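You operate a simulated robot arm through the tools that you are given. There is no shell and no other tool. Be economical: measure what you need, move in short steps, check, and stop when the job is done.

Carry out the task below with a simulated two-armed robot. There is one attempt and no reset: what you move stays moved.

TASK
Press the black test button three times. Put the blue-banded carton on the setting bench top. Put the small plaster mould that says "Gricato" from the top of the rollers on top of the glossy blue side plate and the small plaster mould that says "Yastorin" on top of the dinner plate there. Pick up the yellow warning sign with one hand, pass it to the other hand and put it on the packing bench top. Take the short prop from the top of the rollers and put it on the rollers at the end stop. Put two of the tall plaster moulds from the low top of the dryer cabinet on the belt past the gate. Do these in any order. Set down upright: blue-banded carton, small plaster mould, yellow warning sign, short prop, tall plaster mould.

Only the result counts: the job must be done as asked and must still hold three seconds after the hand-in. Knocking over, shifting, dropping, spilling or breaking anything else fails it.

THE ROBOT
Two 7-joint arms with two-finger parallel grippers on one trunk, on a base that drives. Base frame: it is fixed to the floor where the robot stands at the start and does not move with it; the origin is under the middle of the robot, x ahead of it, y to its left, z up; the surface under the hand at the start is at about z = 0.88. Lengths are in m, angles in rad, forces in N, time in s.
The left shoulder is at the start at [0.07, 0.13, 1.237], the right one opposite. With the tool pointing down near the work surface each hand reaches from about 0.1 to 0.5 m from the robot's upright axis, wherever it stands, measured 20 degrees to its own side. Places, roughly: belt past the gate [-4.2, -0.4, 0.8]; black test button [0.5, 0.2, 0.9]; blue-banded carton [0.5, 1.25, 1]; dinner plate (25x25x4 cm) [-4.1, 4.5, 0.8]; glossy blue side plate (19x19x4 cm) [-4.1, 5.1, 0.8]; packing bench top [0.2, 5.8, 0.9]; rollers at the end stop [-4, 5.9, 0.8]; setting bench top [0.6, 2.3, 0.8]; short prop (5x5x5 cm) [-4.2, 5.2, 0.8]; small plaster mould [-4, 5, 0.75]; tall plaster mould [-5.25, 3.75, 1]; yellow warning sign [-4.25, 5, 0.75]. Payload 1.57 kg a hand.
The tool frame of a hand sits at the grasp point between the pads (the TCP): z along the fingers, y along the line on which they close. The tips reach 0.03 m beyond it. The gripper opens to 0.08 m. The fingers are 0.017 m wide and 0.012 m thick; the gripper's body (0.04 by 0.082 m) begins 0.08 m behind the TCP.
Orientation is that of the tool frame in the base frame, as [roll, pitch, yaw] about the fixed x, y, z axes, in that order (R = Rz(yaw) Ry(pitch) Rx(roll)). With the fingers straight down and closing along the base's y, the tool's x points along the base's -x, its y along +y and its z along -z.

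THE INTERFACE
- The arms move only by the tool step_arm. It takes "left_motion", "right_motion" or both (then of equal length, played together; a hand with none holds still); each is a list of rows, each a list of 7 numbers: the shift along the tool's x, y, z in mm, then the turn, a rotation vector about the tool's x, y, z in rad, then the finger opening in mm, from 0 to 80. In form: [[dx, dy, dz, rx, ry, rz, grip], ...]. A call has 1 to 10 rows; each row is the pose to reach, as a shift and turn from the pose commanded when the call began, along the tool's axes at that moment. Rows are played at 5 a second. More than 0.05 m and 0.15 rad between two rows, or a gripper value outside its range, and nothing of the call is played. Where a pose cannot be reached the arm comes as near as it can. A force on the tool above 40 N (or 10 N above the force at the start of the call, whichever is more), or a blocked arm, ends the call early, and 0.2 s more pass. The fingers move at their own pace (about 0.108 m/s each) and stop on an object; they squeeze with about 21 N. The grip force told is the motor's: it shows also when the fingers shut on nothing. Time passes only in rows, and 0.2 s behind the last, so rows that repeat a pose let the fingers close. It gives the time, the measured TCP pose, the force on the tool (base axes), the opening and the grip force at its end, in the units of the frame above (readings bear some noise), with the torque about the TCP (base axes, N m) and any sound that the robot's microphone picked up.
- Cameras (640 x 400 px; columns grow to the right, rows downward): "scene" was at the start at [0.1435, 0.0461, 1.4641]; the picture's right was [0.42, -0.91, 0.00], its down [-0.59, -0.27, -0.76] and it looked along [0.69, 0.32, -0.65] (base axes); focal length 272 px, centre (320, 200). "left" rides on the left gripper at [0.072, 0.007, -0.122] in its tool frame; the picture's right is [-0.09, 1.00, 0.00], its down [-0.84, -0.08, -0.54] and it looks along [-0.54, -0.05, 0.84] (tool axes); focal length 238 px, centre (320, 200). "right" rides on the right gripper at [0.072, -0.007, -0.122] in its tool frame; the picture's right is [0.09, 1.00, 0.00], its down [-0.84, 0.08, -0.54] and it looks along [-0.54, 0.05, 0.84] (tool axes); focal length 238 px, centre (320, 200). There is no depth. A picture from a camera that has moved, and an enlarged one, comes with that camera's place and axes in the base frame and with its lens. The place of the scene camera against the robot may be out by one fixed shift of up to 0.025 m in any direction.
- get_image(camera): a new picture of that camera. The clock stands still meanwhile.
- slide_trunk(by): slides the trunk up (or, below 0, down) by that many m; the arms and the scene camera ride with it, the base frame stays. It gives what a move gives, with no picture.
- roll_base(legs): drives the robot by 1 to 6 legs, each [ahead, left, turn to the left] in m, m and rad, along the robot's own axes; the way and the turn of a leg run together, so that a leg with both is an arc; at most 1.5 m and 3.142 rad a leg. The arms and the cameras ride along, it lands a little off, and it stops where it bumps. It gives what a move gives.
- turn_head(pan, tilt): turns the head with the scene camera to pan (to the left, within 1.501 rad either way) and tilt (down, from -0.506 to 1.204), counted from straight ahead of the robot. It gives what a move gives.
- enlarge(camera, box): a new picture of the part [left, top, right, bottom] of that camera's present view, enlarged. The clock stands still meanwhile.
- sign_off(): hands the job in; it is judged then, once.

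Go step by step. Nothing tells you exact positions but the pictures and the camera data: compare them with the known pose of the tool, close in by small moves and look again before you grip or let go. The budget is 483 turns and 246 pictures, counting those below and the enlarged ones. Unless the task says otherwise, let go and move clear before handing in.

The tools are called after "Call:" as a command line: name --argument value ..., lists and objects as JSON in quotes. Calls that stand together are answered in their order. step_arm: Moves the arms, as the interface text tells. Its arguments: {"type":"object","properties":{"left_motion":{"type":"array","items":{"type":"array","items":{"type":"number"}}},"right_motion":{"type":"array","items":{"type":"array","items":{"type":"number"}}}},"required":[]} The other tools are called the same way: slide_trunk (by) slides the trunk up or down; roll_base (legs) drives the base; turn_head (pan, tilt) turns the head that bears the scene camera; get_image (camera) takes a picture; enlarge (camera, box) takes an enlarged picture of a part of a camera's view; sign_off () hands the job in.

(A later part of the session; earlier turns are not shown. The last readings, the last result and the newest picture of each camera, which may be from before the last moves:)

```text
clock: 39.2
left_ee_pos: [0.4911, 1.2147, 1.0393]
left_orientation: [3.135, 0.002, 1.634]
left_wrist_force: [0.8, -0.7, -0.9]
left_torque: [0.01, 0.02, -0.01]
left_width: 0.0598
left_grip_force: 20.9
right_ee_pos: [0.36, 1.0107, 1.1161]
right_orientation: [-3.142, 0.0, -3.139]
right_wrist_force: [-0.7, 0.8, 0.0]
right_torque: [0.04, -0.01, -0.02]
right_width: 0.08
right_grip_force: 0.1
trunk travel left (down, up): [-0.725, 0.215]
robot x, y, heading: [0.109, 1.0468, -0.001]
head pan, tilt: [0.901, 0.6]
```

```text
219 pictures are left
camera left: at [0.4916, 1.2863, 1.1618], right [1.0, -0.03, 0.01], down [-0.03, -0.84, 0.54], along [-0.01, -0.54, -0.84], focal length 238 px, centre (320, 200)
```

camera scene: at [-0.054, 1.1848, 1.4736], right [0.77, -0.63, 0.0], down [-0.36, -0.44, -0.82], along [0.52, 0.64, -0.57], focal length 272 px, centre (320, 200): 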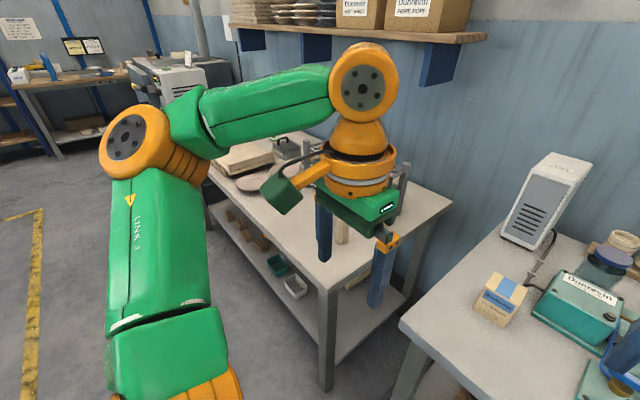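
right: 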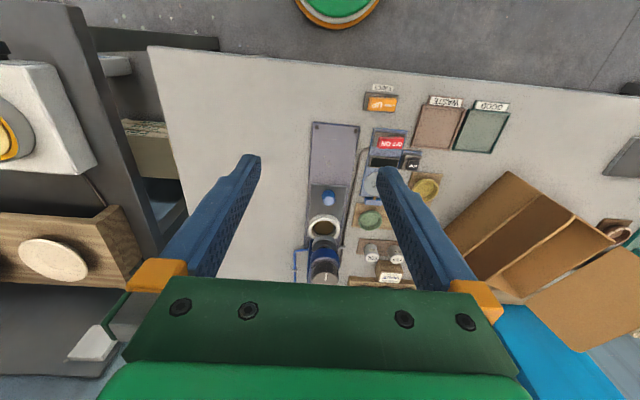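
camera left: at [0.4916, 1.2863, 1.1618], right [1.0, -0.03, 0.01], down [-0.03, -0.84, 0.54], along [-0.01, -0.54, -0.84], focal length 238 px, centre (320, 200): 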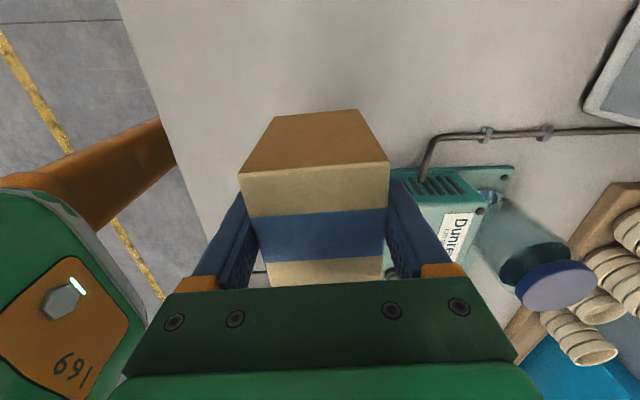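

Held and lifted. I raise the trunk, back off and strafe to the setting bench.

Call:
slide_trunk --by 0.15

Call:
roll_base --legs '[[-0.3, 0, 0], [0, 0.95, 0]]'

Call:
turn_head --pan 0.3 --tilt 0.65

Call:
get_image --camera "scene"

```text
clock: 41.0
left_ee_pos: [0.4908, 1.2142, 1.1896]
left_orientation: [3.135, 0.005, 1.636]
left_wrist_force: [-1.1, 0.2, -2.0]
left_torque: [0.01, 0.01, 0.01]
left_width: 0.0598
left_grip_force: 21.0
right_ee_pos: [0.36, 1.0118, 1.2679]
right_orientation: [3.141, -0.001, 3.141]
right_wrist_force: [-0.3, 0.4, 0.0]
right_torque: [0.02, 0.02, -0.02]
right_width: 0.0802
right_grip_force: 0.1
trunk travel left (down, up): [-0.875, 0.065]
robot x, y, heading: [0.1116, 1.0498, 0.001]
head pan, tilt: [0.901, 0.6]
```

```text
clock: 47.6
left_ee_pos: [0.1911, 2.169, 1.1887]
left_orientation: [3.134, 0.002, 1.628]
left_wrist_force: [0.3, 0.1, -0.8]
left_torque: [0.03, -0.03, 0.0]
left_width: 0.0599
left_grip_force: 20.6
right_ee_pos: [0.0576, 1.9673, 1.2658]
right_orientation: [-3.141, -0.001, 3.14]
right_wrist_force: [0.2, 0.0, 0.3]
right_torque: [0.0, 0.03, -0.03]
right_width: 0.0802
right_grip_force: 0.1
trunk travel left (down, up): [-0.875, 0.065]
robot x, y, heading: [-0.1933, 2.0087, -0.003]
head pan, tilt: [0.901, 0.6]
```

```text
clock: 48.6
left_ee_pos: [0.1909, 2.1706, 1.189]
left_orientation: [3.136, 0.004, 1.63]
left_wrist_force: [0.2, -0.1, -2.2]
left_torque: [-0.01, 0.01, 0.01]
left_width: 0.0597
left_grip_force: 21.0
right_ee_pos: [0.0579, 1.9676, 1.2665]
right_orientation: [-3.142, -0.002, 3.139]
right_wrist_force: [0.1, 0.0, -0.4]
right_torque: [-0.01, -0.06, -0.02]
right_width: 0.0798
right_grip_force: 0.0
trunk travel left (down, up): [-0.875, 0.065]
robot x, y, heading: [-0.1917, 2.0088, -0.004]
head pan, tilt: [0.3, 0.649]
```

```text
218 pictures are left
camera scene: at [-0.0433, 2.045, 1.4693], right [0.29, -0.96, 0.0], down [-0.58, -0.18, -0.8], along [0.76, 0.23, -0.6], focal length 272 px, centre (320, 200)
```

scene: 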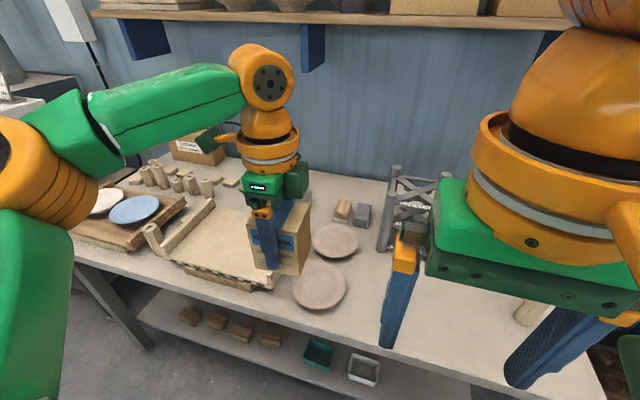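

The right-hand part of the setting bench looks free; the right arm hides it. I move the right hand aside and look again.

Call:
step_arm --right_motion '[[0, -40, 0, 0, 0, 0, 80], [0, -80, 0, 0, 0, 0, 80], [0, -120, 0, 0, 0, 0, 80], [0, -160, 0, 0, 0, 0, 80], [0, -200, 0, 0, 0, 0, 80], [0, -240, 0, 0, 0, 0, 80]]'

Call:
turn_head --pan 0.1 --tilt 0.75

Call:
get_image --camera "scene"

```text
clock: 50.0
left_ee_pos: [0.1916, 2.1693, 1.1892]
left_orientation: [3.134, 0.0, 1.629]
left_wrist_force: [1.0, 0.0, -1.8]
left_torque: [0.03, 0.03, -0.02]
left_width: 0.0597
left_grip_force: 21.3
right_ee_pos: [0.0723, 1.7356, 1.2581]
right_orientation: [3.141, 0.0, 3.139]
right_wrist_force: [-0.4, 0.6, -0.3]
right_torque: [0.03, 0.02, 0.01]
right_width: 0.08
right_grip_force: 0.1
right hand out of reach, approached as far as the arm can: row 6
trunk travel left (down, up): [-0.875, 0.065]
robot x, y, heading: [-0.1941, 2.0108, -0.001]
head pan, tilt: [0.3, 0.649]
```

```text
clock: 50.8
left_ee_pos: [0.1908, 2.1685, 1.1885]
left_orientation: [3.135, 0.004, 1.629]
left_wrist_force: [0.5, 0.5, -1.3]
left_torque: [0.03, 0.0, 0.01]
left_width: 0.0597
left_grip_force: 20.9
right_ee_pos: [0.0724, 1.7371, 1.2599]
right_orientation: [-3.141, -0.002, 3.139]
right_wrist_force: [0.8, 0.6, 0.9]
right_torque: [0.02, 0.02, -0.01]
right_width: 0.0801
right_grip_force: 0.0
trunk travel left (down, up): [-0.875, 0.065]
robot x, y, heading: [-0.1934, 2.0077, -0.007]
head pan, tilt: [0.099, 0.75]
```

```text
217 pictures are left
camera scene: at [-0.0434, 2.0268, 1.4607], right [0.1, -1.0, 0.0], down [-0.68, -0.07, -0.73], along [0.73, 0.07, -0.68], focal length 272 px, centre (320, 200)
```

scene: 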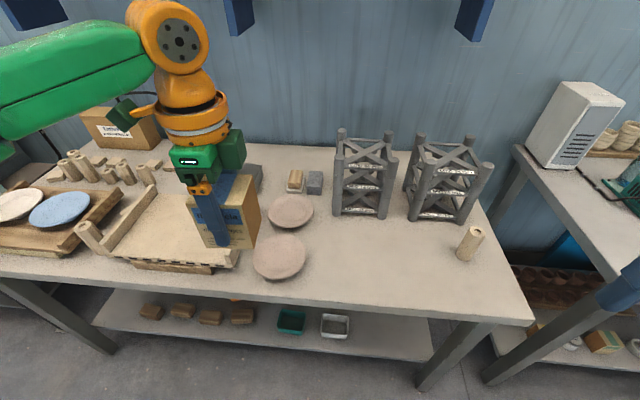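

The free space is around [0.40,1.85] on the bench. I strafe right 0.3 and go ahead 0.19.

Call:
roll_base --legs '[[0, -0.3, 0.004], [0.19, 0, 0]]'

Call:
get_image --camera "left"

Call:
get_image --camera "scene"

```text
clock: 54.0
left_ee_pos: [0.3794, 1.8665, 1.1907]
left_orientation: [3.131, 0.005, 1.635]
left_wrist_force: [-0.6, 0.5, -1.1]
left_torque: [0.01, -0.03, 0.0]
left_width: 0.0596
left_grip_force: 21.3
right_ee_pos: [0.2631, 1.4345, 1.2601]
right_orientation: [3.14, 0.002, -3.139]
right_wrist_force: [-0.9, -0.2, 1.0]
right_torque: [-0.01, -0.06, -0.04]
right_width: 0.0798
right_grip_force: 0.2
trunk travel left (down, up): [-0.875, 0.065]
robot x, y, heading: [-0.0009, 1.7028, 0.003]
head pan, tilt: [0.099, 0.75]
```

```text
216 pictures are left
camera left: at [0.3796, 1.9392, 1.313], right [1.0, -0.03, 0.01], down [-0.03, -0.84, 0.54], along [-0.01, -0.54, -0.84], focal length 238 px, centre (320, 200)
```

left: 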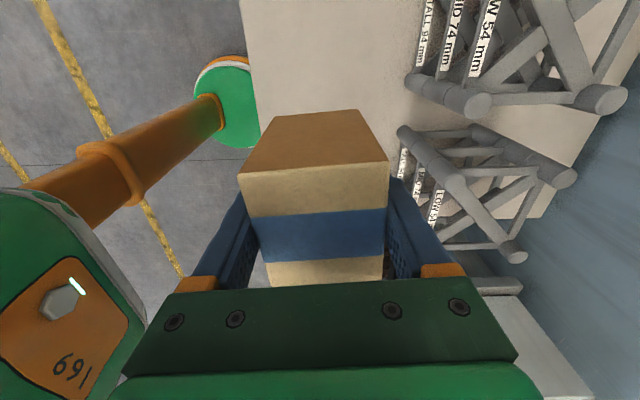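

```text
215 pictures are left
camera scene: at [0.1449, 1.723, 1.4612], right [0.1, -0.99, 0.0], down [-0.68, -0.07, -0.73], along [0.73, 0.07, -0.68], focal length 272 px, centre (320, 200)
```

scene: 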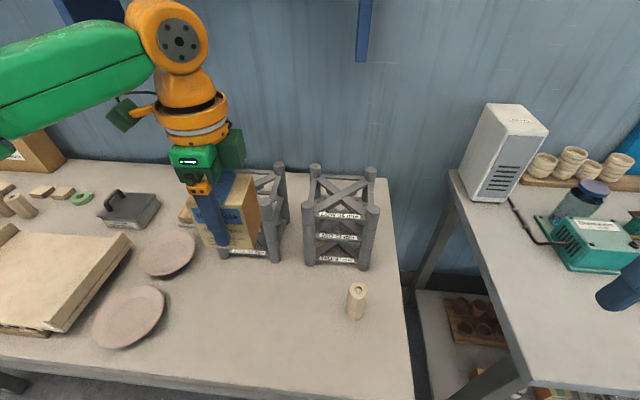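

Clear space below, about 10 cm from the front edge. I lower the trunk 0.2 and then the arm, watching for contact.

Call:
slide_trunk --by -0.2

Call:
step_arm --left_motion '[[0, 0, 30, 0, 0, 0, 45], [0, 0, 60, 0, 0, 0, 45], [0, 0, 80, 0, 0, 0, 45], [0, 0, 90, 0, 0, 0, 45]]'

Call:
get_image --camera "left"

Call:
get_image --camera "scene"

```text
clock: 56.2
left_ee_pos: [0.3842, 1.8661, 0.989]
left_orientation: [3.135, 0.003, 1.635]
left_wrist_force: [-0.8, 0.6, -1.5]
left_torque: [0.03, -0.01, 0.02]
left_width: 0.0596
left_grip_force: 20.6
right_ee_pos: [0.2684, 1.4338, 1.0587]
right_orientation: [3.141, 0.001, -3.139]
right_wrist_force: [1.2, -1.4, 0.1]
right_torque: [0.0, -0.01, -0.01]
right_width: 0.08
right_grip_force: 0.0
trunk travel left (down, up): [-0.675, 0.265]
robot x, y, heading: [-0.0017, 1.7089, 0.002]
head pan, tilt: [0.099, 0.75]
```

```text
clock: 57.2
left_ee_pos: [0.3842, 1.8664, 0.8992]
left_orientation: [3.134, 0.004, 1.632]
left_wrist_force: [-0.7, -0.1, -1.7]
left_torque: [0.02, 0.0, 0.0]
left_width: 0.0598
left_grip_force: 20.7
right_ee_pos: [0.2674, 1.4341, 1.0577]
right_orientation: [3.141, -0.001, -3.141]
right_wrist_force: [0.0, 0.8, -0.3]
right_torque: [0.01, 0.0, -0.01]
right_width: 0.0802
right_grip_force: 0.1
trunk travel left (down, up): [-0.675, 0.265]
robot x, y, heading: [0.0036, 1.7039, 0.002]
head pan, tilt: [0.099, 0.75]
```

```text
214 pictures are left
camera left: at [0.3849, 1.9391, 1.0215], right [1.0, -0.03, 0.01], down [-0.03, -0.84, 0.54], along [-0.01, -0.54, -0.84], focal length 238 px, centre (320, 200)
```

left: 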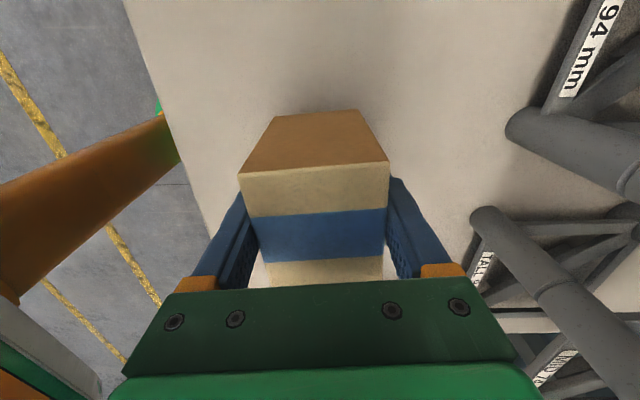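

```text
213 pictures are left
camera scene: at [0.1502, 1.7229, 1.2607], right [0.1, -0.99, 0.0], down [-0.68, -0.07, -0.73], along [0.73, 0.07, -0.68], focal length 272 px, centre (320, 200)
```

scene: 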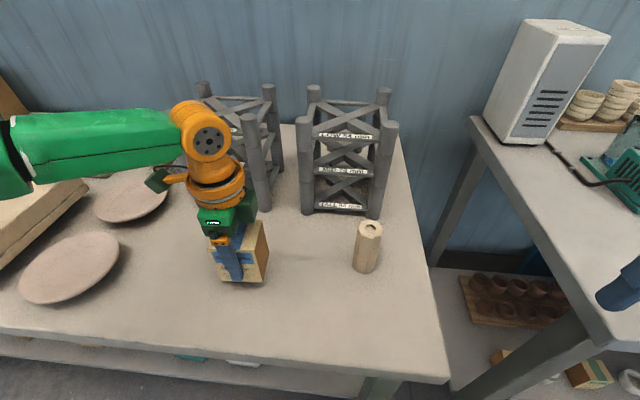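

Close above the bench; I go down slowly to contact.

Call:
step_arm --left_motion '[[0, 0, 8, 0, 0, 0, 45], [0, 0, 16, 0, 0, 0, 45], [0, 0, 22, 0, 0, 0, 45], [0, 0, 26, 0, 0, 0, 45], [0, 0, 30, 0, 0, 0, 45], [0, 0, 33, 0, 0, 0, 45], [0, 0, 36, 0, 0, 0, 45]]'

Call:
enlarge --camera "scene" --box '[180, 200, 300, 310]'

```text
clock: 58.8
left_ee_pos: [0.3829, 1.8652, 0.8646]
left_orientation: [3.13, 0.001, 1.635]
left_wrist_force: [1.8, 0.7, 19.8]
left_torque: [-0.07, 0.57, 0.02]
left_width: 0.0598
left_grip_force: 20.8
right_ee_pos: [0.2653, 1.4326, 1.0591]
right_orientation: [3.138, 0.002, -3.138]
right_wrist_force: [0.2, 0.1, -0.3]
right_torque: [0.02, 0.03, -0.06]
right_width: 0.0801
right_grip_force: 0.0
trunk travel left (down, up): [-0.675, 0.265]
robot x, y, heading: [0.0016, 1.7013, 0.002]
head pan, tilt: [0.099, 0.75]
```

```text
3.64 times, centred on (240, 255) of scene
camera zoom: at [0.1466, 1.7214, 1.2613], right [0.1, -0.99, 0.0], down [-0.68, -0.07, -0.73], along [0.73, 0.07, -0.68], focal length 988 px, centre (611, 0)
```

zoom: 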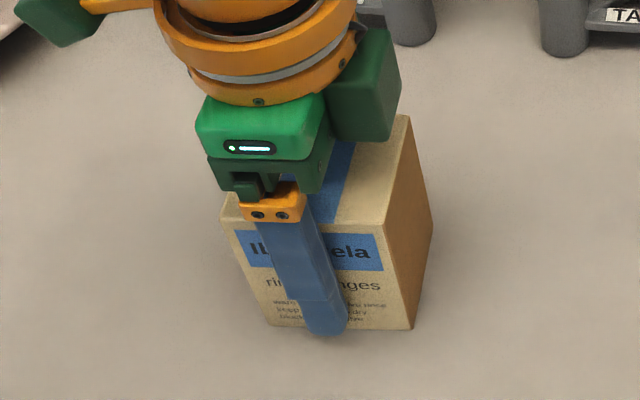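

It stands on the bench (contact force 20 N). I ease off 1 mm, open and lift.

Call:
step_arm --left_motion '[[0, 0, -2, 0, 0, 0, 45], [0, 0, -2, 0, 0, 0, 70], [0, 0, -2, 0, 0, 0, 80], [0, 0, -2, 0, 0, 0, 80]]'

Call:
step_arm --left_motion '[[0, 0, -20, 0, 0, 0, 80], [0, 0, -60, 0, 0, 0, 80], [0, 0, -100, 0, 0, 0, 80], [0, 0, -145, 0, 0, 0, 80]]'

Call:
get_image --camera "scene"

```text
clock: 59.8
left_ee_pos: [0.3841, 1.8665, 0.865]
left_orientation: [3.135, 0.003, 1.635]
left_wrist_force: [1.1, -0.2, 0.0]
left_torque: [-0.01, 0.02, 0.04]
left_width: 0.0801
left_grip_force: 0.1
right_ee_pos: [0.2673, 1.4343, 1.0595]
right_orientation: [3.141, 0.0, -3.14]
right_wrist_force: [1.1, -0.8, 0.6]
right_torque: [0.04, 0.0, 0.0]
right_width: 0.0801
right_grip_force: 0.0
trunk travel left (down, up): [-0.675, 0.265]
robot x, y, heading: [0.0018, 1.7045, 0.002]
head pan, tilt: [0.099, 0.75]
```

```text
clock: 60.8
left_ee_pos: [0.3818, 1.8681, 1.0107]
left_orientation: [3.134, 0.002, 1.636]
left_wrist_force: [0.3, 0.6, 0.3]
left_torque: [0.01, -0.02, 0.0]
left_width: 0.0802
left_grip_force: 0.0
right_ee_pos: [0.268, 1.4334, 1.059]
right_orientation: [3.141, 0.0, -3.139]
right_wrist_force: [0.4, 0.2, -0.1]
right_torque: [-0.02, -0.03, 0.02]
right_width: 0.0798
right_grip_force: 0.0
trunk travel left (down, up): [-0.675, 0.265]
robot x, y, heading: [-0.0011, 1.7052, -0.0]
head pan, tilt: [0.099, 0.75]
```

```text
211 pictures are left
camera scene: at [0.15, 1.7226, 1.2607], right [0.1, -0.99, 0.0], down [-0.68, -0.07, -0.73], along [0.73, 0.07, -0.68], focal length 272 px, centre (320, 200)
```

scene: 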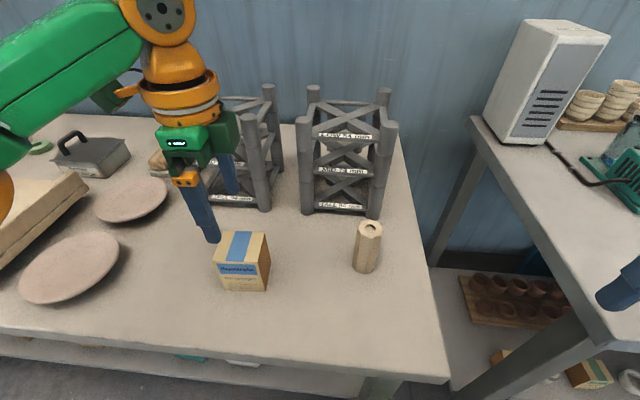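

The carton stands upright. I raise the trunk, back away from the bench, turn the left hand back, and turn the robot to see the conveyor side.

Call:
slide_trunk --by 0.2

Call:
roll_base --legs '[[-0.9, 0, 0], [0, 0, 1.57], [0, 0, 1.0]]'

Call:
step_arm --left_motion '[[-5, -10, 0, 0, 0, -0.147, 80], [-10, -20, 0, 0, 0, -0.294, 80], [-15, -30, 0, 0, 0, -0.441, 80], [-20, -40, 0, 0, 0, -0.588, 80], [-20, -50, 0, 0, 0, -0.735, 80], [-20, -60, 0, 0, 0, -0.882, 80], [-20, -70, 0, 0, 0, -1.029, 80], [-20, -80, 0, 0, 0, -1.176, 80], [-20, -90, 0, 0, 0, -1.323, 80], [-20, -100, 0, 0, 0, -1.47, 80]]'

Call:
turn_head --pan 0.0 --tilt 0.2

Call:
get_image --camera "scene"

```text
clock: 62.9
left_ee_pos: [0.382, 1.8683, 1.2117]
left_orientation: [3.133, 0.003, 1.634]
left_wrist_force: [-0.4, -0.1, -0.2]
left_torque: [0.01, 0.08, 0.03]
left_width: 0.08
left_grip_force: 0.0
right_ee_pos: [0.268, 1.4335, 1.2589]
right_orientation: [3.141, 0.001, -3.139]
right_wrist_force: [-0.2, 0.2, -0.4]
right_torque: [-0.01, -0.02, -0.01]
right_width: 0.0801
right_grip_force: 0.1
trunk travel left (down, up): [-0.875, 0.065]
robot x, y, heading: [-0.0016, 1.7017, -0.003]
head pan, tilt: [0.099, 0.75]
```

```text
clock: 74.0
left_ee_pos: [-1.3131, 1.7665, 1.2114]
left_orientation: [3.133, 0.003, -2.087]
left_wrist_force: [1.4, 0.3, -0.2]
left_torque: [0.0, -0.01, 0.0]
left_width: 0.0803
left_grip_force: 0.1
right_ee_pos: [-0.9789, 2.0687, 1.2588]
right_orientation: [3.141, 0.001, -0.577]
right_wrist_force: [0.0, -0.5, -0.5]
right_torque: [-0.02, -0.02, 0.0]
right_width: 0.0799
right_grip_force: 0.1
trunk travel left (down, up): [-0.875, 0.065]
robot x, y, heading: [-0.9013, 1.6952, 2.567]
head pan, tilt: [0.099, 0.75]
```

```text
clock: 76.2
left_ee_pos: [-1.2154, 1.7342, 1.211]
left_orientation: [-3.139, 0.011, -0.611]
left_wrist_force: [0.7, 0.2, -0.2]
left_torque: [-0.02, -0.01, 0.0]
left_width: 0.08
left_grip_force: 0.1
right_ee_pos: [-0.9792, 2.067, 1.259]
right_orientation: [3.141, 0.001, -0.579]
right_wrist_force: [0.3, 0.5, 0.6]
right_torque: [0.01, 0.0, 0.0]
right_width: 0.0802
right_grip_force: 0.0
trunk travel left (down, up): [-0.875, 0.065]
robot x, y, heading: [-0.9055, 1.6967, 2.566]
head pan, tilt: [0.099, 0.75]
```

```text
clock: 77.2
left_ee_pos: [-1.2156, 1.7344, 1.2117]
left_orientation: [-3.138, 0.009, -0.616]
left_wrist_force: [0.2, -0.1, 0.0]
left_torque: [-0.02, -0.01, -0.02]
left_width: 0.08
left_grip_force: 0.1
right_ee_pos: [-0.9791, 2.0663, 1.26]
right_orientation: [-3.141, 0.0, -0.578]
right_wrist_force: [-0.2, -0.1, 0.6]
right_torque: [0.0, 0.0, 0.0]
right_width: 0.0802
right_grip_force: 0.0
trunk travel left (down, up): [-0.875, 0.065]
robot x, y, heading: [-0.9043, 1.6948, 2.565]
head pan, tilt: [0.0, 0.201]
```

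```text
210 pictures are left
camera scene: at [-1.0078, 1.7851, 1.5103], right [0.55, 0.84, 0.0], down [0.17, -0.11, -0.98], along [-0.82, 0.53, -0.2], focal length 272 px, centre (320, 200)
```

scene: 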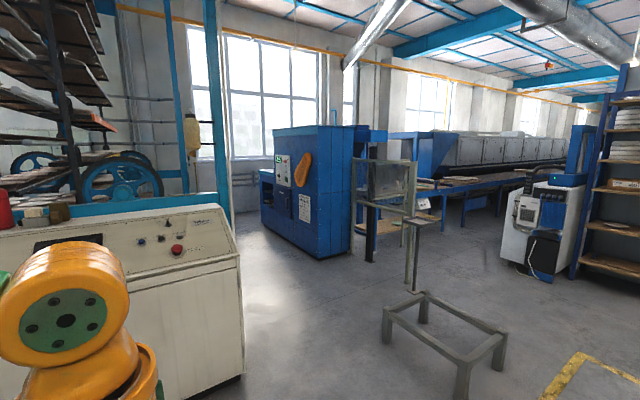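

There is furniture on the way: a white control desk, a low stand, a blue machine. I look to the right and left to map the way.

Call:
turn_head --pan -0.9 --tilt 0.25

Call:
get_image --camera "scene"

Call:
turn_head --pan 1.0 --tilt 0.25

Call:
get_image --camera "scene"

```text
clock: 78.4
left_ee_pos: [-1.2165, 1.7346, 1.2118]
left_orientation: [-3.139, 0.007, -0.616]
left_wrist_force: [0.1, -0.5, -0.5]
left_torque: [0.0, -0.03, 0.02]
left_width: 0.0798
left_grip_force: 0.0
right_ee_pos: [-0.9802, 2.068, 1.2586]
right_orientation: [3.141, 0.0, -0.579]
right_wrist_force: [-0.3, -1.0, 0.0]
right_torque: [-0.02, 0.03, 0.0]
right_width: 0.08
right_grip_force: 0.0
trunk travel left (down, up): [-0.875, 0.065]
robot x, y, heading: [-0.9072, 1.6995, 2.562]
head pan, tilt: [-0.901, 0.25]
```

```text
209 pictures are left
camera scene: at [-0.9384, 1.8272, 1.5059], right [1.0, 0.09, 0.0], down [0.02, -0.25, -0.97], along [-0.09, 0.96, -0.25], focal length 272 px, centre (320, 200)
```

scene: 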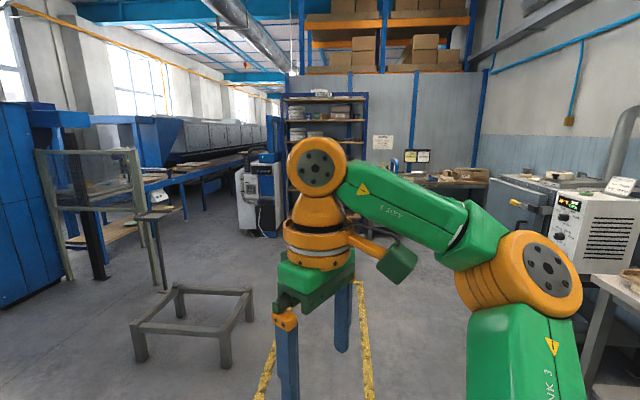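

```text
clock: 80.2
left_ee_pos: [-1.2167, 1.7344, 1.2116]
left_orientation: [-3.137, 0.008, -0.616]
left_wrist_force: [-0.4, 0.5, -0.1]
left_torque: [0.01, -0.01, -0.01]
left_width: 0.0797
left_grip_force: 0.1
right_ee_pos: [-0.9797, 2.068, 1.2595]
right_orientation: [3.141, 0.0, -0.577]
right_wrist_force: [0.7, 0.0, -0.2]
right_torque: [0.0, 0.0, 0.0]
right_width: 0.08
right_grip_force: 0.1
trunk travel left (down, up): [-0.875, 0.065]
robot x, y, heading: [-0.902, 1.6977, 2.564]
head pan, tilt: [1.0, 0.25]
```

```text
208 pictures are left
camera scene: at [-1.0148, 1.696, 1.5059], right [-0.41, 0.91, 0.0], down [0.23, 0.1, -0.97], along [-0.88, -0.4, -0.25], focal length 272 px, centre (320, 200)
```

scene: 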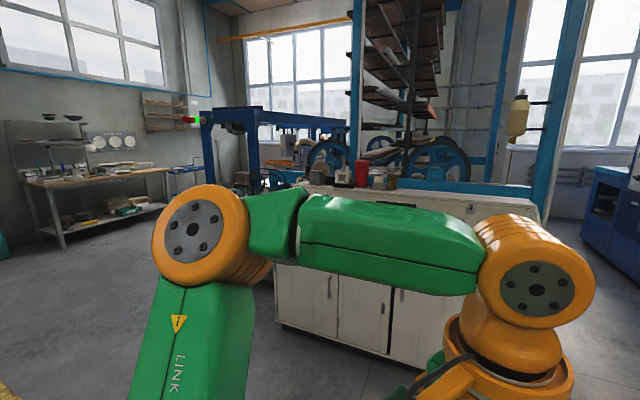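

I take the low stand at x −2.3…−1.7, y 3.2…3.65, a frame with posts near y≈4.05 (x −3.8…−2.7), and a white device around [−2.1,5.5]. I'll go along x≈−0.9 up the aisle facing −x, and look again.

Call:
roll_base --legs '[[0, 0, 0.577], [0, -1.4, 0], [0, -1.3, 0]]'

Call:
turn_head --pan 0.1 --tilt 0.3

Call:
get_image --camera "scene"

```text
clock: 95.0
left_ee_pos: [-1.1864, 4.2595, 1.2117]
left_orientation: [-3.137, 0.009, -0.045]
left_wrist_force: [-0.4, 0.4, 0.7]
left_torque: [-0.01, 0.0, -0.01]
left_width: 0.08
left_grip_force: 0.0
right_ee_pos: [-1.1667, 4.6672, 1.259]
right_orientation: [3.141, 0.0, -0.008]
right_wrist_force: [0.8, -0.6, -0.4]
right_torque: [0.01, 0.0, 0.02]
right_width: 0.08
right_grip_force: 0.1
trunk travel left (down, up): [-0.875, 0.065]
robot x, y, heading: [-0.9062, 4.3931, 3.134]
head pan, tilt: [1.0, 0.25]
```

```text
clock: 96.2
left_ee_pos: [-1.1858, 4.2595, 1.2113]
left_orientation: [-3.138, 0.008, -0.046]
left_wrist_force: [-0.8, 0.3, -1.1]
left_torque: [-0.02, 0.0, 0.04]
left_width: 0.08
left_grip_force: 0.0
right_ee_pos: [-1.167, 4.6676, 1.2591]
right_orientation: [-3.141, 0.001, -0.01]
right_wrist_force: [0.5, 0.2, -0.1]
right_torque: [0.02, 0.0, -0.01]
right_width: 0.0798
right_grip_force: 0.0
trunk travel left (down, up): [-0.875, 0.065]
robot x, y, heading: [-0.9007, 4.3974, 3.133]
head pan, tilt: [0.099, 0.3]
```

```text
207 pictures are left
camera scene: at [-1.0294, 4.3984, 1.5011], right [-0.09, 1.0, 0.0], down [0.29, 0.03, -0.96], along [-0.95, -0.09, -0.3], focal length 272 px, centre (320, 200)
```

scene: 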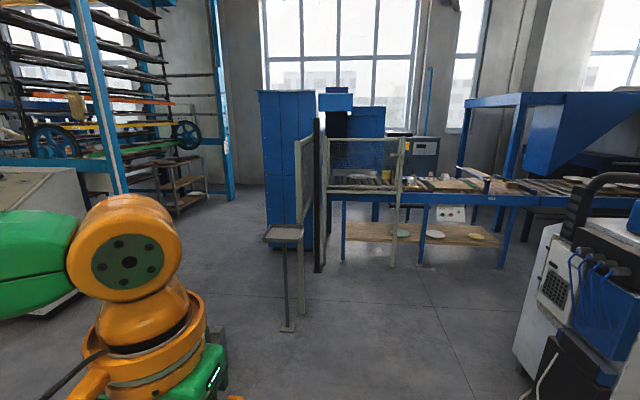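

The roller conveyor runs along y behind x≈−3.65, with a mesh fence at x≈−3.5 between y≈4.15 and 4.9. I enlarge it.

Call:
enlarge --camera "scene" --box '[310, 110, 550, 280]'

```text
2.35 times, centred on (430, 195) of scene
camera zoom: at [-1.0294, 4.3984, 1.5011], right [-0.09, 1.0, 0.0], down [0.29, 0.03, -0.96], along [-0.95, -0.09, -0.3], focal length 639 px, centre (61, 212)
```

zoom: 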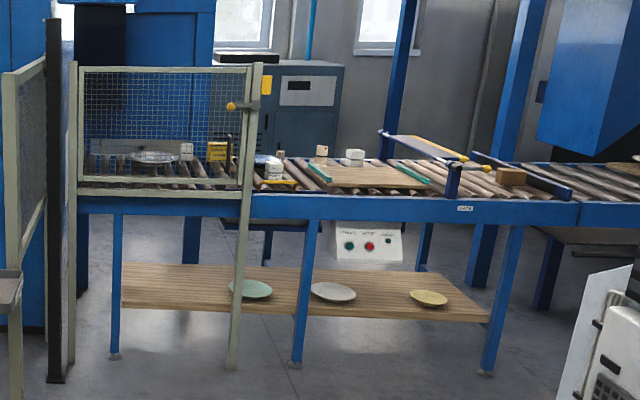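

I strafe to y≈4.75 and go ahead to x≈−2.5, between the fence post and the white device, then look again.

Call:
roll_base --legs '[[0, -0.38, 0.008], [1.2, 0, 0], [0.4, 0, 0]]'

Call:
get_image --camera "scene"

```text
clock: 106.3
left_ee_pos: [-2.786, 4.6732, 1.2105]
left_orientation: [-3.139, 0.011, -0.071]
left_wrist_force: [-0.3, -0.3, 0.0]
left_torque: [0.0, 0.0, 0.0]
left_width: 0.0801
left_grip_force: 0.1
right_ee_pos: [-2.7554, 5.0804, 1.259]
right_orientation: [3.141, 0.002, -0.035]
right_wrist_force: [0.2, 0.1, 0.2]
right_torque: [-0.01, -0.02, 0.0]
right_width: 0.0796
right_grip_force: 0.0
trunk travel left (down, up): [-0.875, 0.065]
robot x, y, heading: [-2.5012, 4.8021, 3.105]
head pan, tilt: [0.099, 0.3]
```

```text
205 pictures are left
camera scene: at [-2.6248, 4.8076, 1.5015], right [-0.07, 1.0, 0.0], down [0.29, 0.02, -0.96], along [-0.95, -0.06, -0.29], focal length 272 px, centre (320, 200)
```

scene: 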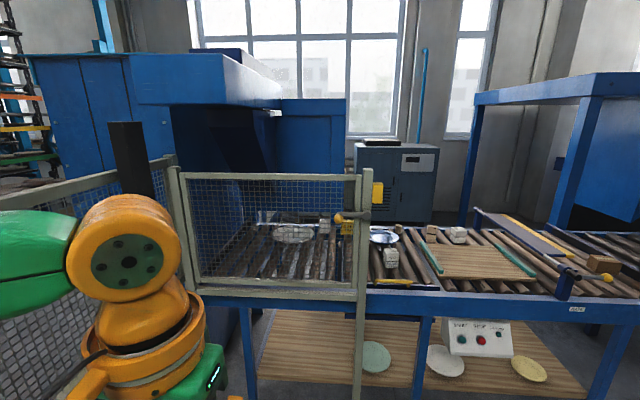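

Call:
enlarge --camera "scene" --box '[230, 190, 410, 310]'

Call:
enlarge --camera "scene" --box '[360, 200, 640, 330]'

```text
3.33 times, centred on (320, 250) of scene
camera zoom: at [-2.6248, 4.8076, 1.5015], right [-0.07, 1.0, 0.0], down [0.29, 0.02, -0.96], along [-0.95, -0.06, -0.29], focal length 906 px, centre (320, 33)
```

zoom: 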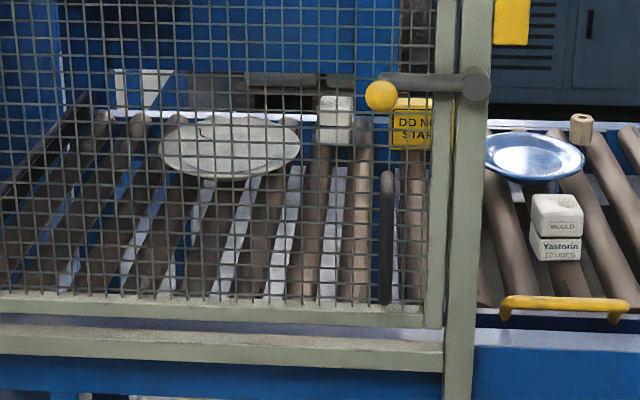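

```text
2.29 times, centred on (500, 265) of scene
camera zoom: at [-2.6248, 4.8076, 1.5015], right [-0.07, 1.0, 0.0], down [0.29, 0.02, -0.96], along [-0.95, -0.06, -0.29], focal length 621 px, centre (-91, 51)
```

zoom: 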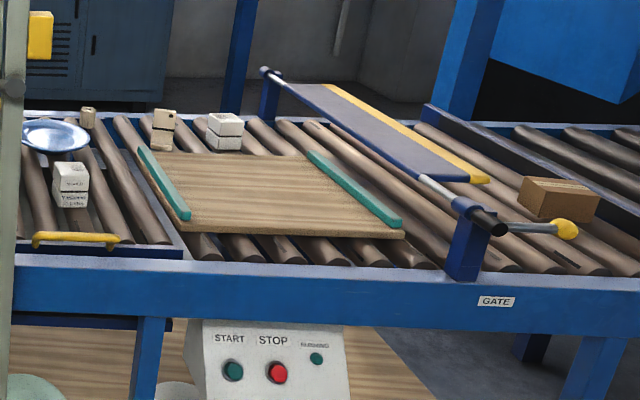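

Yastorin mould stands near the front at ≈[−3.85,5.11], the blue plate at ≈[−4.17,5.12], and the dinner plate, another mould and the sign are behind the mesh gate. Reach is critical, so I look down at my own base to learn its size.

Call:
turn_head --pan 0.0 --tilt 1.2

Call:
get_image --camera "scene"

Call:
get_image --camera "right"

```text
clock: 107.5
left_ee_pos: [-2.7865, 4.6715, 1.2115]
left_orientation: [-3.137, 0.009, -0.072]
left_wrist_force: [-0.1, -0.4, 0.9]
left_torque: [0.01, 0.03, 0.01]
left_width: 0.0799
left_grip_force: 0.0
right_ee_pos: [-2.7573, 5.0807, 1.259]
right_orientation: [-3.141, 0.001, -0.035]
right_wrist_force: [0.9, 0.3, 0.1]
right_torque: [0.0, 0.03, -0.02]
right_width: 0.0801
right_grip_force: 0.0
trunk travel left (down, up): [-0.875, 0.065]
robot x, y, heading: [-2.5009, 4.8015, 3.102]
head pan, tilt: [0.0, 1.201]
```

```text
202 pictures are left
camera scene: at [-2.5903, 4.8157, 1.4291], right [0.03, 1.0, 0.0], down [0.93, -0.03, -0.36], along [-0.36, 0.01, -0.93], focal length 272 px, centre (320, 200)
```

scene: 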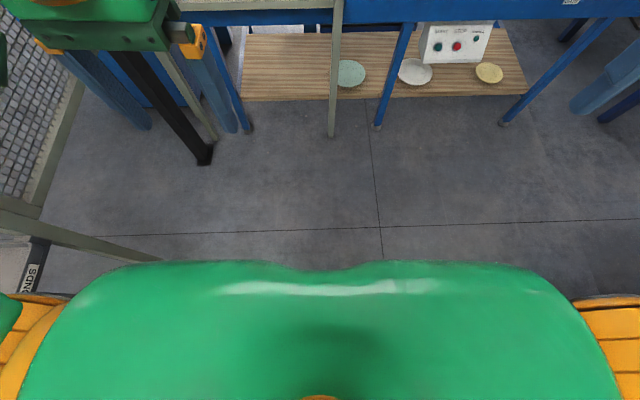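

```text
201 pictures are left
camera right: at [-2.6851, 5.0844, 1.3812], right [0.06, -1.0, 0.0], down [-0.84, -0.05, 0.54], along [-0.54, -0.03, -0.84], focal length 238 px, centre (320, 200)
```

right: 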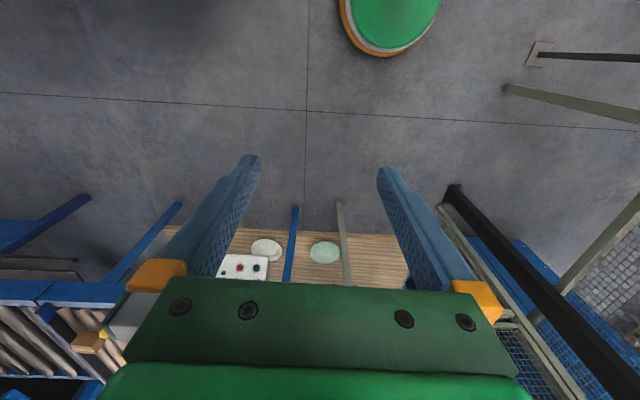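

My base is a low disc of about 0.2 m radius, and the front rail is at x≈−3.6, so the plates (x≈−4.17) are out of reach from this side; the far side looks better. I lower the trunk to look underneath the conveyor for free floor behind it.

Call:
slide_trunk --by -0.8

Call:
turn_head --pan 0.0 --tilt 0.1

Call:
get_image --camera "scene"

```text
refused: -0.8 is not a number from -0.4 to 0.4
```

```text
clock: 108.9
left_ee_pos: [-2.7885, 4.6721, 1.2113]
left_orientation: [-3.137, 0.008, -0.072]
left_wrist_force: [0.7, -0.2, 0.6]
left_torque: [-0.02, -0.01, -0.03]
left_width: 0.08
left_grip_force: 0.1
right_ee_pos: [-2.7581, 5.0796, 1.2583]
right_orientation: [-3.141, 0.0, -0.034]
right_wrist_force: [0.8, 0.2, -0.1]
right_torque: [-0.01, 0.01, 0.01]
right_width: 0.0799
right_grip_force: 0.0
trunk travel left (down, up): [-0.875, 0.065]
robot x, y, heading: [-2.502, 4.8027, 3.105]
head pan, tilt: [0.0, 0.099]
```

```text
200 pictures are left
camera scene: at [-2.6267, 4.8169, 1.5197], right [0.03, 1.0, 0.0], down [0.1, 0.0, -0.99], along [-0.99, 0.03, -0.1], focal length 272 px, centre (320, 200)
```

scene: 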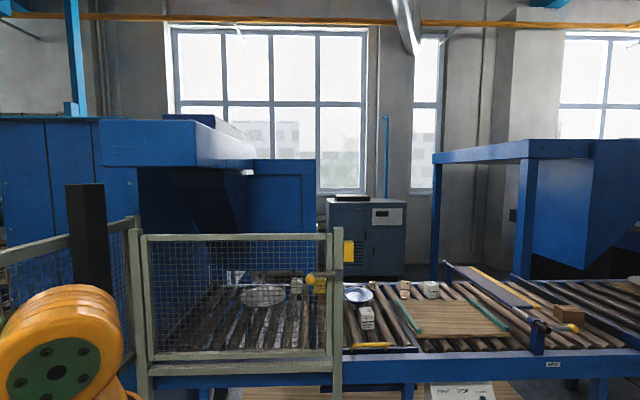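

There is more than a metre of free floor behind the conveyor, so most work can be done from the far side; the Yastorin mould is best fetched from here. I turn to face −y and come alongside with the right arm over the conveyor, stopping short to look.

Call:
roll_base --legs '[[0, 0, 1.43], [0, -0.5, 0], [-0.34, 0, 0]]'

Call:
turn_head --pan -1.1 --tilt 0.7

Call:
get_image --camera "scene"

```text
clock: 117.1
left_ee_pos: [-2.8469, 4.9263, 1.2097]
left_orientation: [-3.138, 0.006, 1.351]
left_wrist_force: [0.3, -0.2, 0.3]
left_torque: [0.02, -0.01, -0.01]
left_width: 0.08
left_grip_force: 0.2
right_ee_pos: [-3.2461, 5.0165, 1.2586]
right_orientation: [3.141, -0.003, 1.388]
right_wrist_force: [0.1, -0.7, -1.0]
right_torque: [0.03, 0.03, -0.01]
right_width: 0.0799
right_grip_force: 0.0
trunk travel left (down, up): [-0.875, 0.065]
robot x, y, heading: [-2.9331, 5.2321, -1.752]
head pan, tilt: [0.0, 0.099]
```

```text
clock: 118.5
left_ee_pos: [-2.8455, 4.9282, 1.2111]
left_orientation: [-3.139, 0.009, 1.35]
left_wrist_force: [-0.6, 0.0, 0.9]
left_torque: [0.01, -0.02, -0.02]
left_width: 0.0801
left_grip_force: 0.1
right_ee_pos: [-3.2448, 5.0189, 1.2582]
right_orientation: [3.141, 0.0, 1.387]
right_wrist_force: [0.4, -0.1, -0.9]
right_torque: [-0.04, 0.02, 0.02]
right_width: 0.0801
right_grip_force: 0.0
trunk travel left (down, up): [-0.875, 0.065]
robot x, y, heading: [-2.9343, 5.2309, -1.754]
head pan, tilt: [-1.1, 0.7]
```

```text
199 pictures are left
camera scene: at [-3.0051, 5.1683, 1.465], right [-0.29, 0.96, 0.0], down [0.62, 0.18, -0.77], along [-0.73, -0.22, -0.64], focal length 272 px, centre (320, 200)
```

scene: 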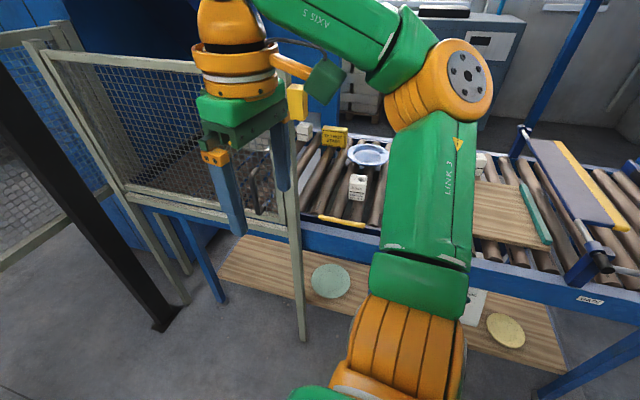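

Path is clear; I slide right 0.44 to come alongside the conveyor.

Call:
roll_base --legs '[[0, -0.44, 0]]'

Call:
get_image --camera "right"

Call:
get_image --camera "scene"

```text
clock: 121.1
left_ee_pos: [-3.262, 5.0062, 1.2104]
left_orientation: [-3.136, 0.009, 1.353]
left_wrist_force: [-0.7, -0.3, -0.3]
left_torque: [0.02, 0.01, -0.01]
left_width: 0.0802
left_grip_force: 0.0
right_ee_pos: [-3.6618, 5.0953, 1.259]
right_orientation: [-3.139, -0.001, 1.391]
right_wrist_force: [-0.8, 0.2, 0.0]
right_torque: [0.02, 0.03, 0.02]
right_width: 0.08
right_grip_force: 0.1
trunk travel left (down, up): [-0.875, 0.065]
robot x, y, heading: [-3.348, 5.3094, -1.753]
head pan, tilt: [-1.1, 0.7]
```

```text
198 pictures are left
camera right: at [-3.6539, 5.1663, 1.3817], right [1.0, -0.09, 0.0], down [-0.07, -0.84, 0.54], along [-0.05, -0.54, -0.84], focal length 238 px, centre (320, 200)
```

right: 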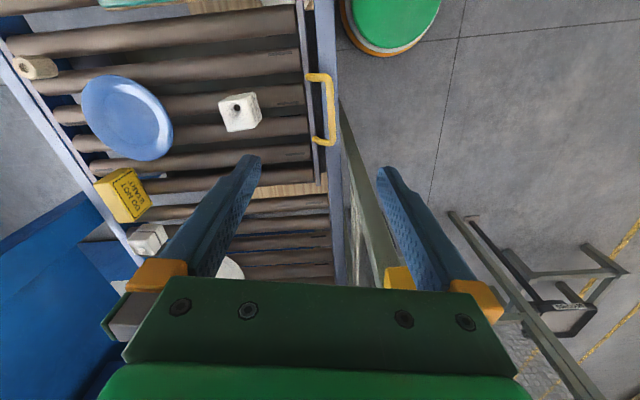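

```text
197 pictures are left
camera scene: at [-3.421, 5.2449, 1.4652], right [-0.29, 0.96, 0.0], down [0.62, 0.19, -0.77], along [-0.73, -0.22, -0.64], focal length 272 px, centre (320, 200)
```

scene: 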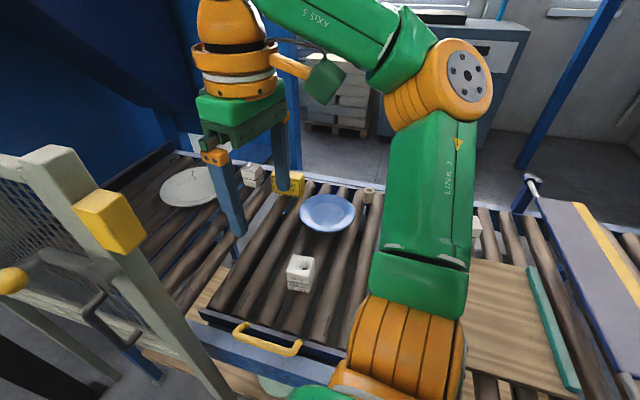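

The mould sits at about [−3.855,5.065] with a round hole in its top. I first swing the hand outward and lower over the conveyor, then bring the base ahead a bit.

Call:
step_arm --right_motion '[[-7, -40, 20, 0, 0, 0, 80], [-14, -80, 50, 0, 0, 0, 80], [-21, -118, 80, 0, 0, 0, 80], [-21, -118, 120, 0, 0, 0, 80], [-21, -118, 150, 0, 0, 0, 80]]'

Call:
get_image --camera "scene"

```text
refused: row 2 steps farther than a row can; nothing moved
```

```text
196 pictures are left
camera scene: at [-3.421, 5.2449, 1.4652], right [-0.29, 0.96, 0.0], down [0.62, 0.19, -0.77], along [-0.73, -0.22, -0.64], focal length 272 px, centre (320, 200)
```

scene: 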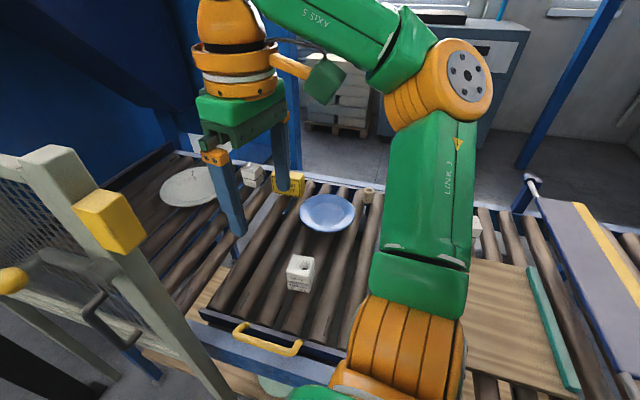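

A row was too long; I split it finer.

Call:
step_arm --right_motion '[[-7, -35, 15, 0, 0, 0, 80], [-14, -70, 40, 0, 0, 0, 80], [-21, -100, 70, 0, 0, 0, 80], [-21, -118, 100, 0, 0, 0, 80], [-21, -118, 140, 0, 0, 0, 80]]'

Call:
get_image --camera "right"

Call:
get_image --camera "scene"

```text
clock: 122.3
left_ee_pos: [-3.2652, 5.0056, 1.2115]
left_orientation: [-3.141, 0.007, 1.353]
left_wrist_force: [0.0, -0.2, 0.4]
left_torque: [0.04, -0.02, 0.01]
left_width: 0.08
left_grip_force: 0.1
right_ee_pos: [-3.7831, 5.0957, 1.1191]
right_orientation: [-3.141, -0.001, 1.39]
right_wrist_force: [0.0, 0.3, 0.7]
right_torque: [-0.03, 0.02, 0.01]
right_width: 0.0799
right_grip_force: 0.1
right hand out of reach, approached as far as the arm can: row 1
trunk travel left (down, up): [-0.875, 0.065]
robot x, y, heading: [-3.3491, 5.3072, -1.75]
head pan, tilt: [-1.1, 0.7]
```

```text
195 pictures are left
camera right: at [-3.7758, 5.1685, 1.2413], right [1.0, -0.09, 0.0], down [-0.07, -0.84, 0.54], along [-0.05, -0.54, -0.84], focal length 238 px, centre (320, 200)
```

right: 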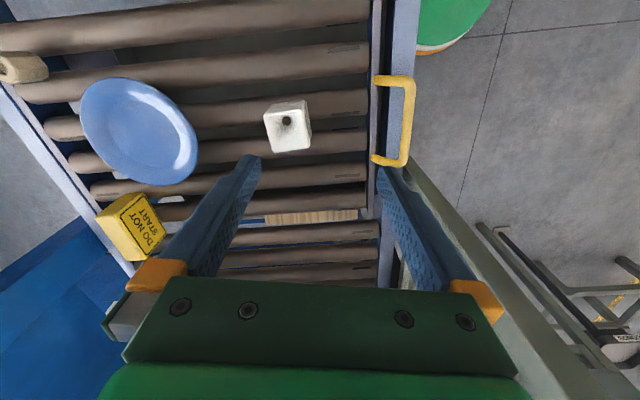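

```text
194 pictures are left
camera scene: at [-3.4245, 5.2455, 1.465], right [-0.29, 0.96, 0.0], down [0.62, 0.18, -0.76], along [-0.73, -0.22, -0.64], focal length 272 px, centre (320, 200)
```

scene: 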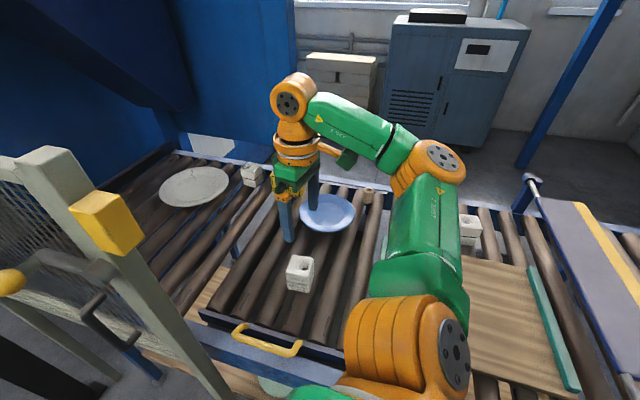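

I enlarge the mould to get its edges.

Call:
enlarge --camera "right" --box '[230, 80, 350, 170]'

Call:
enlarge --camera "scene" --box '[260, 240, 340, 300]'

Call:
enlarge --camera "scene" --box '[150, 140, 310, 230]'

```text
4.44 times, centred on (290, 125) of right
camera zoom: at [-3.7758, 5.1685, 1.2413], right [1.0, -0.09, 0.0], down [-0.07, -0.84, 0.54], along [-0.05, -0.54, -0.84], focal length 1059 px, centre (453, 533)
```

zoom: 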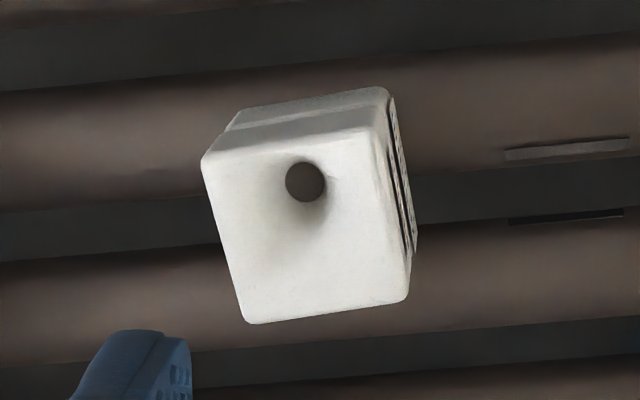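

```text
6.67 times, centred on (300, 270) of scene
camera zoom: at [-3.4245, 5.2455, 1.465], right [-0.29, 0.96, 0.0], down [0.62, 0.18, -0.76], along [-0.73, -0.22, -0.64], focal length 1812 px, centre (453, -267)
```

zoom: 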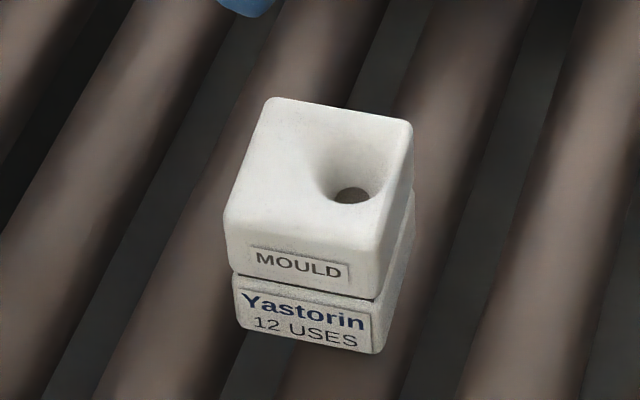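

```text
4.00 times, centred on (230, 185) of scene
camera zoom: at [-3.4245, 5.2455, 1.465], right [-0.29, 0.96, 0.0], down [0.62, 0.18, -0.76], along [-0.73, -0.22, -0.64], focal length 1087 px, centre (680, 260)
```

zoom: 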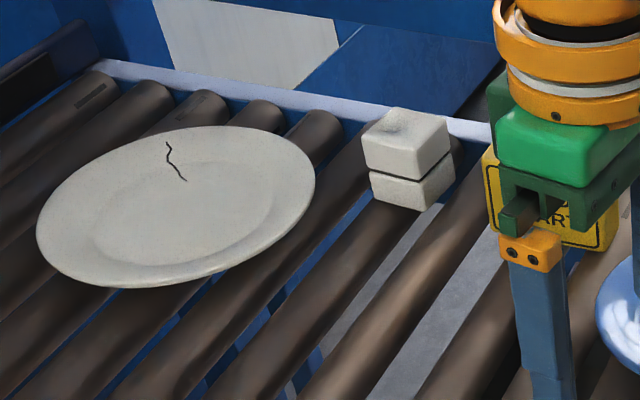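

The Yastorin mould measures about 6.3 cm square, centre ≈[−3.841,5.055], turned ≈+0.06 rad. I drive ahead 0.11 to bring it into reach and align the hand.

Call:
roll_base --legs '[[0.11, 0, 0]]'

Call:
step_arm --right_motion '[[0, 0, 0, 0, 0, -0.12, 80], [0, 0, 0, 0, 0, -0.24, 80], [10, -15, 20, 0, 0, -0.24, 80], [30, -30, 40, 0, 0, -0.24, 80]]'

Call:
get_image --camera "right"

```text
clock: 123.5
left_ee_pos: [-3.283, 4.9013, 1.2119]
left_orientation: [-3.14, 0.01, 1.353]
left_wrist_force: [0.2, 0.5, 0.1]
left_torque: [-0.03, 0.01, -0.02]
left_width: 0.0801
left_grip_force: 0.0
right_ee_pos: [-3.8025, 4.9914, 1.1207]
right_orientation: [3.14, 0.003, 1.392]
right_wrist_force: [-0.1, -0.2, 0.7]
right_torque: [-0.1, 0.02, 0.03]
right_width: 0.0802
right_grip_force: 0.1
trunk travel left (down, up): [-0.875, 0.065]
robot x, y, heading: [-3.367, 5.1953, -1.752]
head pan, tilt: [-1.1, 0.7]
```

```text
clock: 124.5
left_ee_pos: [-3.2853, 4.896, 1.2105]
left_orientation: [-3.138, 0.007, 1.354]
left_wrist_force: [0.0, 0.0, 0.0]
left_torque: [-0.02, -0.01, -0.01]
left_width: 0.0799
left_grip_force: 0.1
right_ee_pos: [-3.7681, 4.9881, 1.1175]
right_orientation: [3.14, -0.001, 1.631]
right_wrist_force: [-0.2, -0.4, -0.2]
right_torque: [0.03, 0.04, 0.02]
right_width: 0.08
right_grip_force: 0.1
right hand out of reach, approached as far as the arm can: row 1, 2, 3, 4
trunk travel left (down, up): [-0.875, 0.065]
robot x, y, heading: [-3.3691, 5.2008, -1.751]
head pan, tilt: [-1.1, 0.7]
```

```text
190 pictures are left
camera right: at [-3.7791, 5.059, 1.2383], right [0.99, 0.15, 0.0], down [0.13, -0.83, 0.54], along [0.08, -0.54, -0.84], focal length 238 px, centre (320, 200)
```

right: 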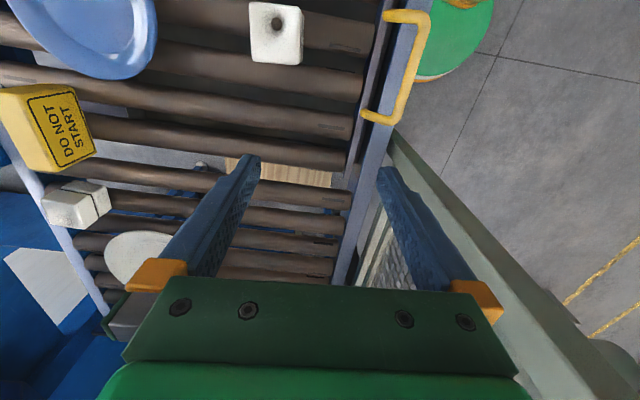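

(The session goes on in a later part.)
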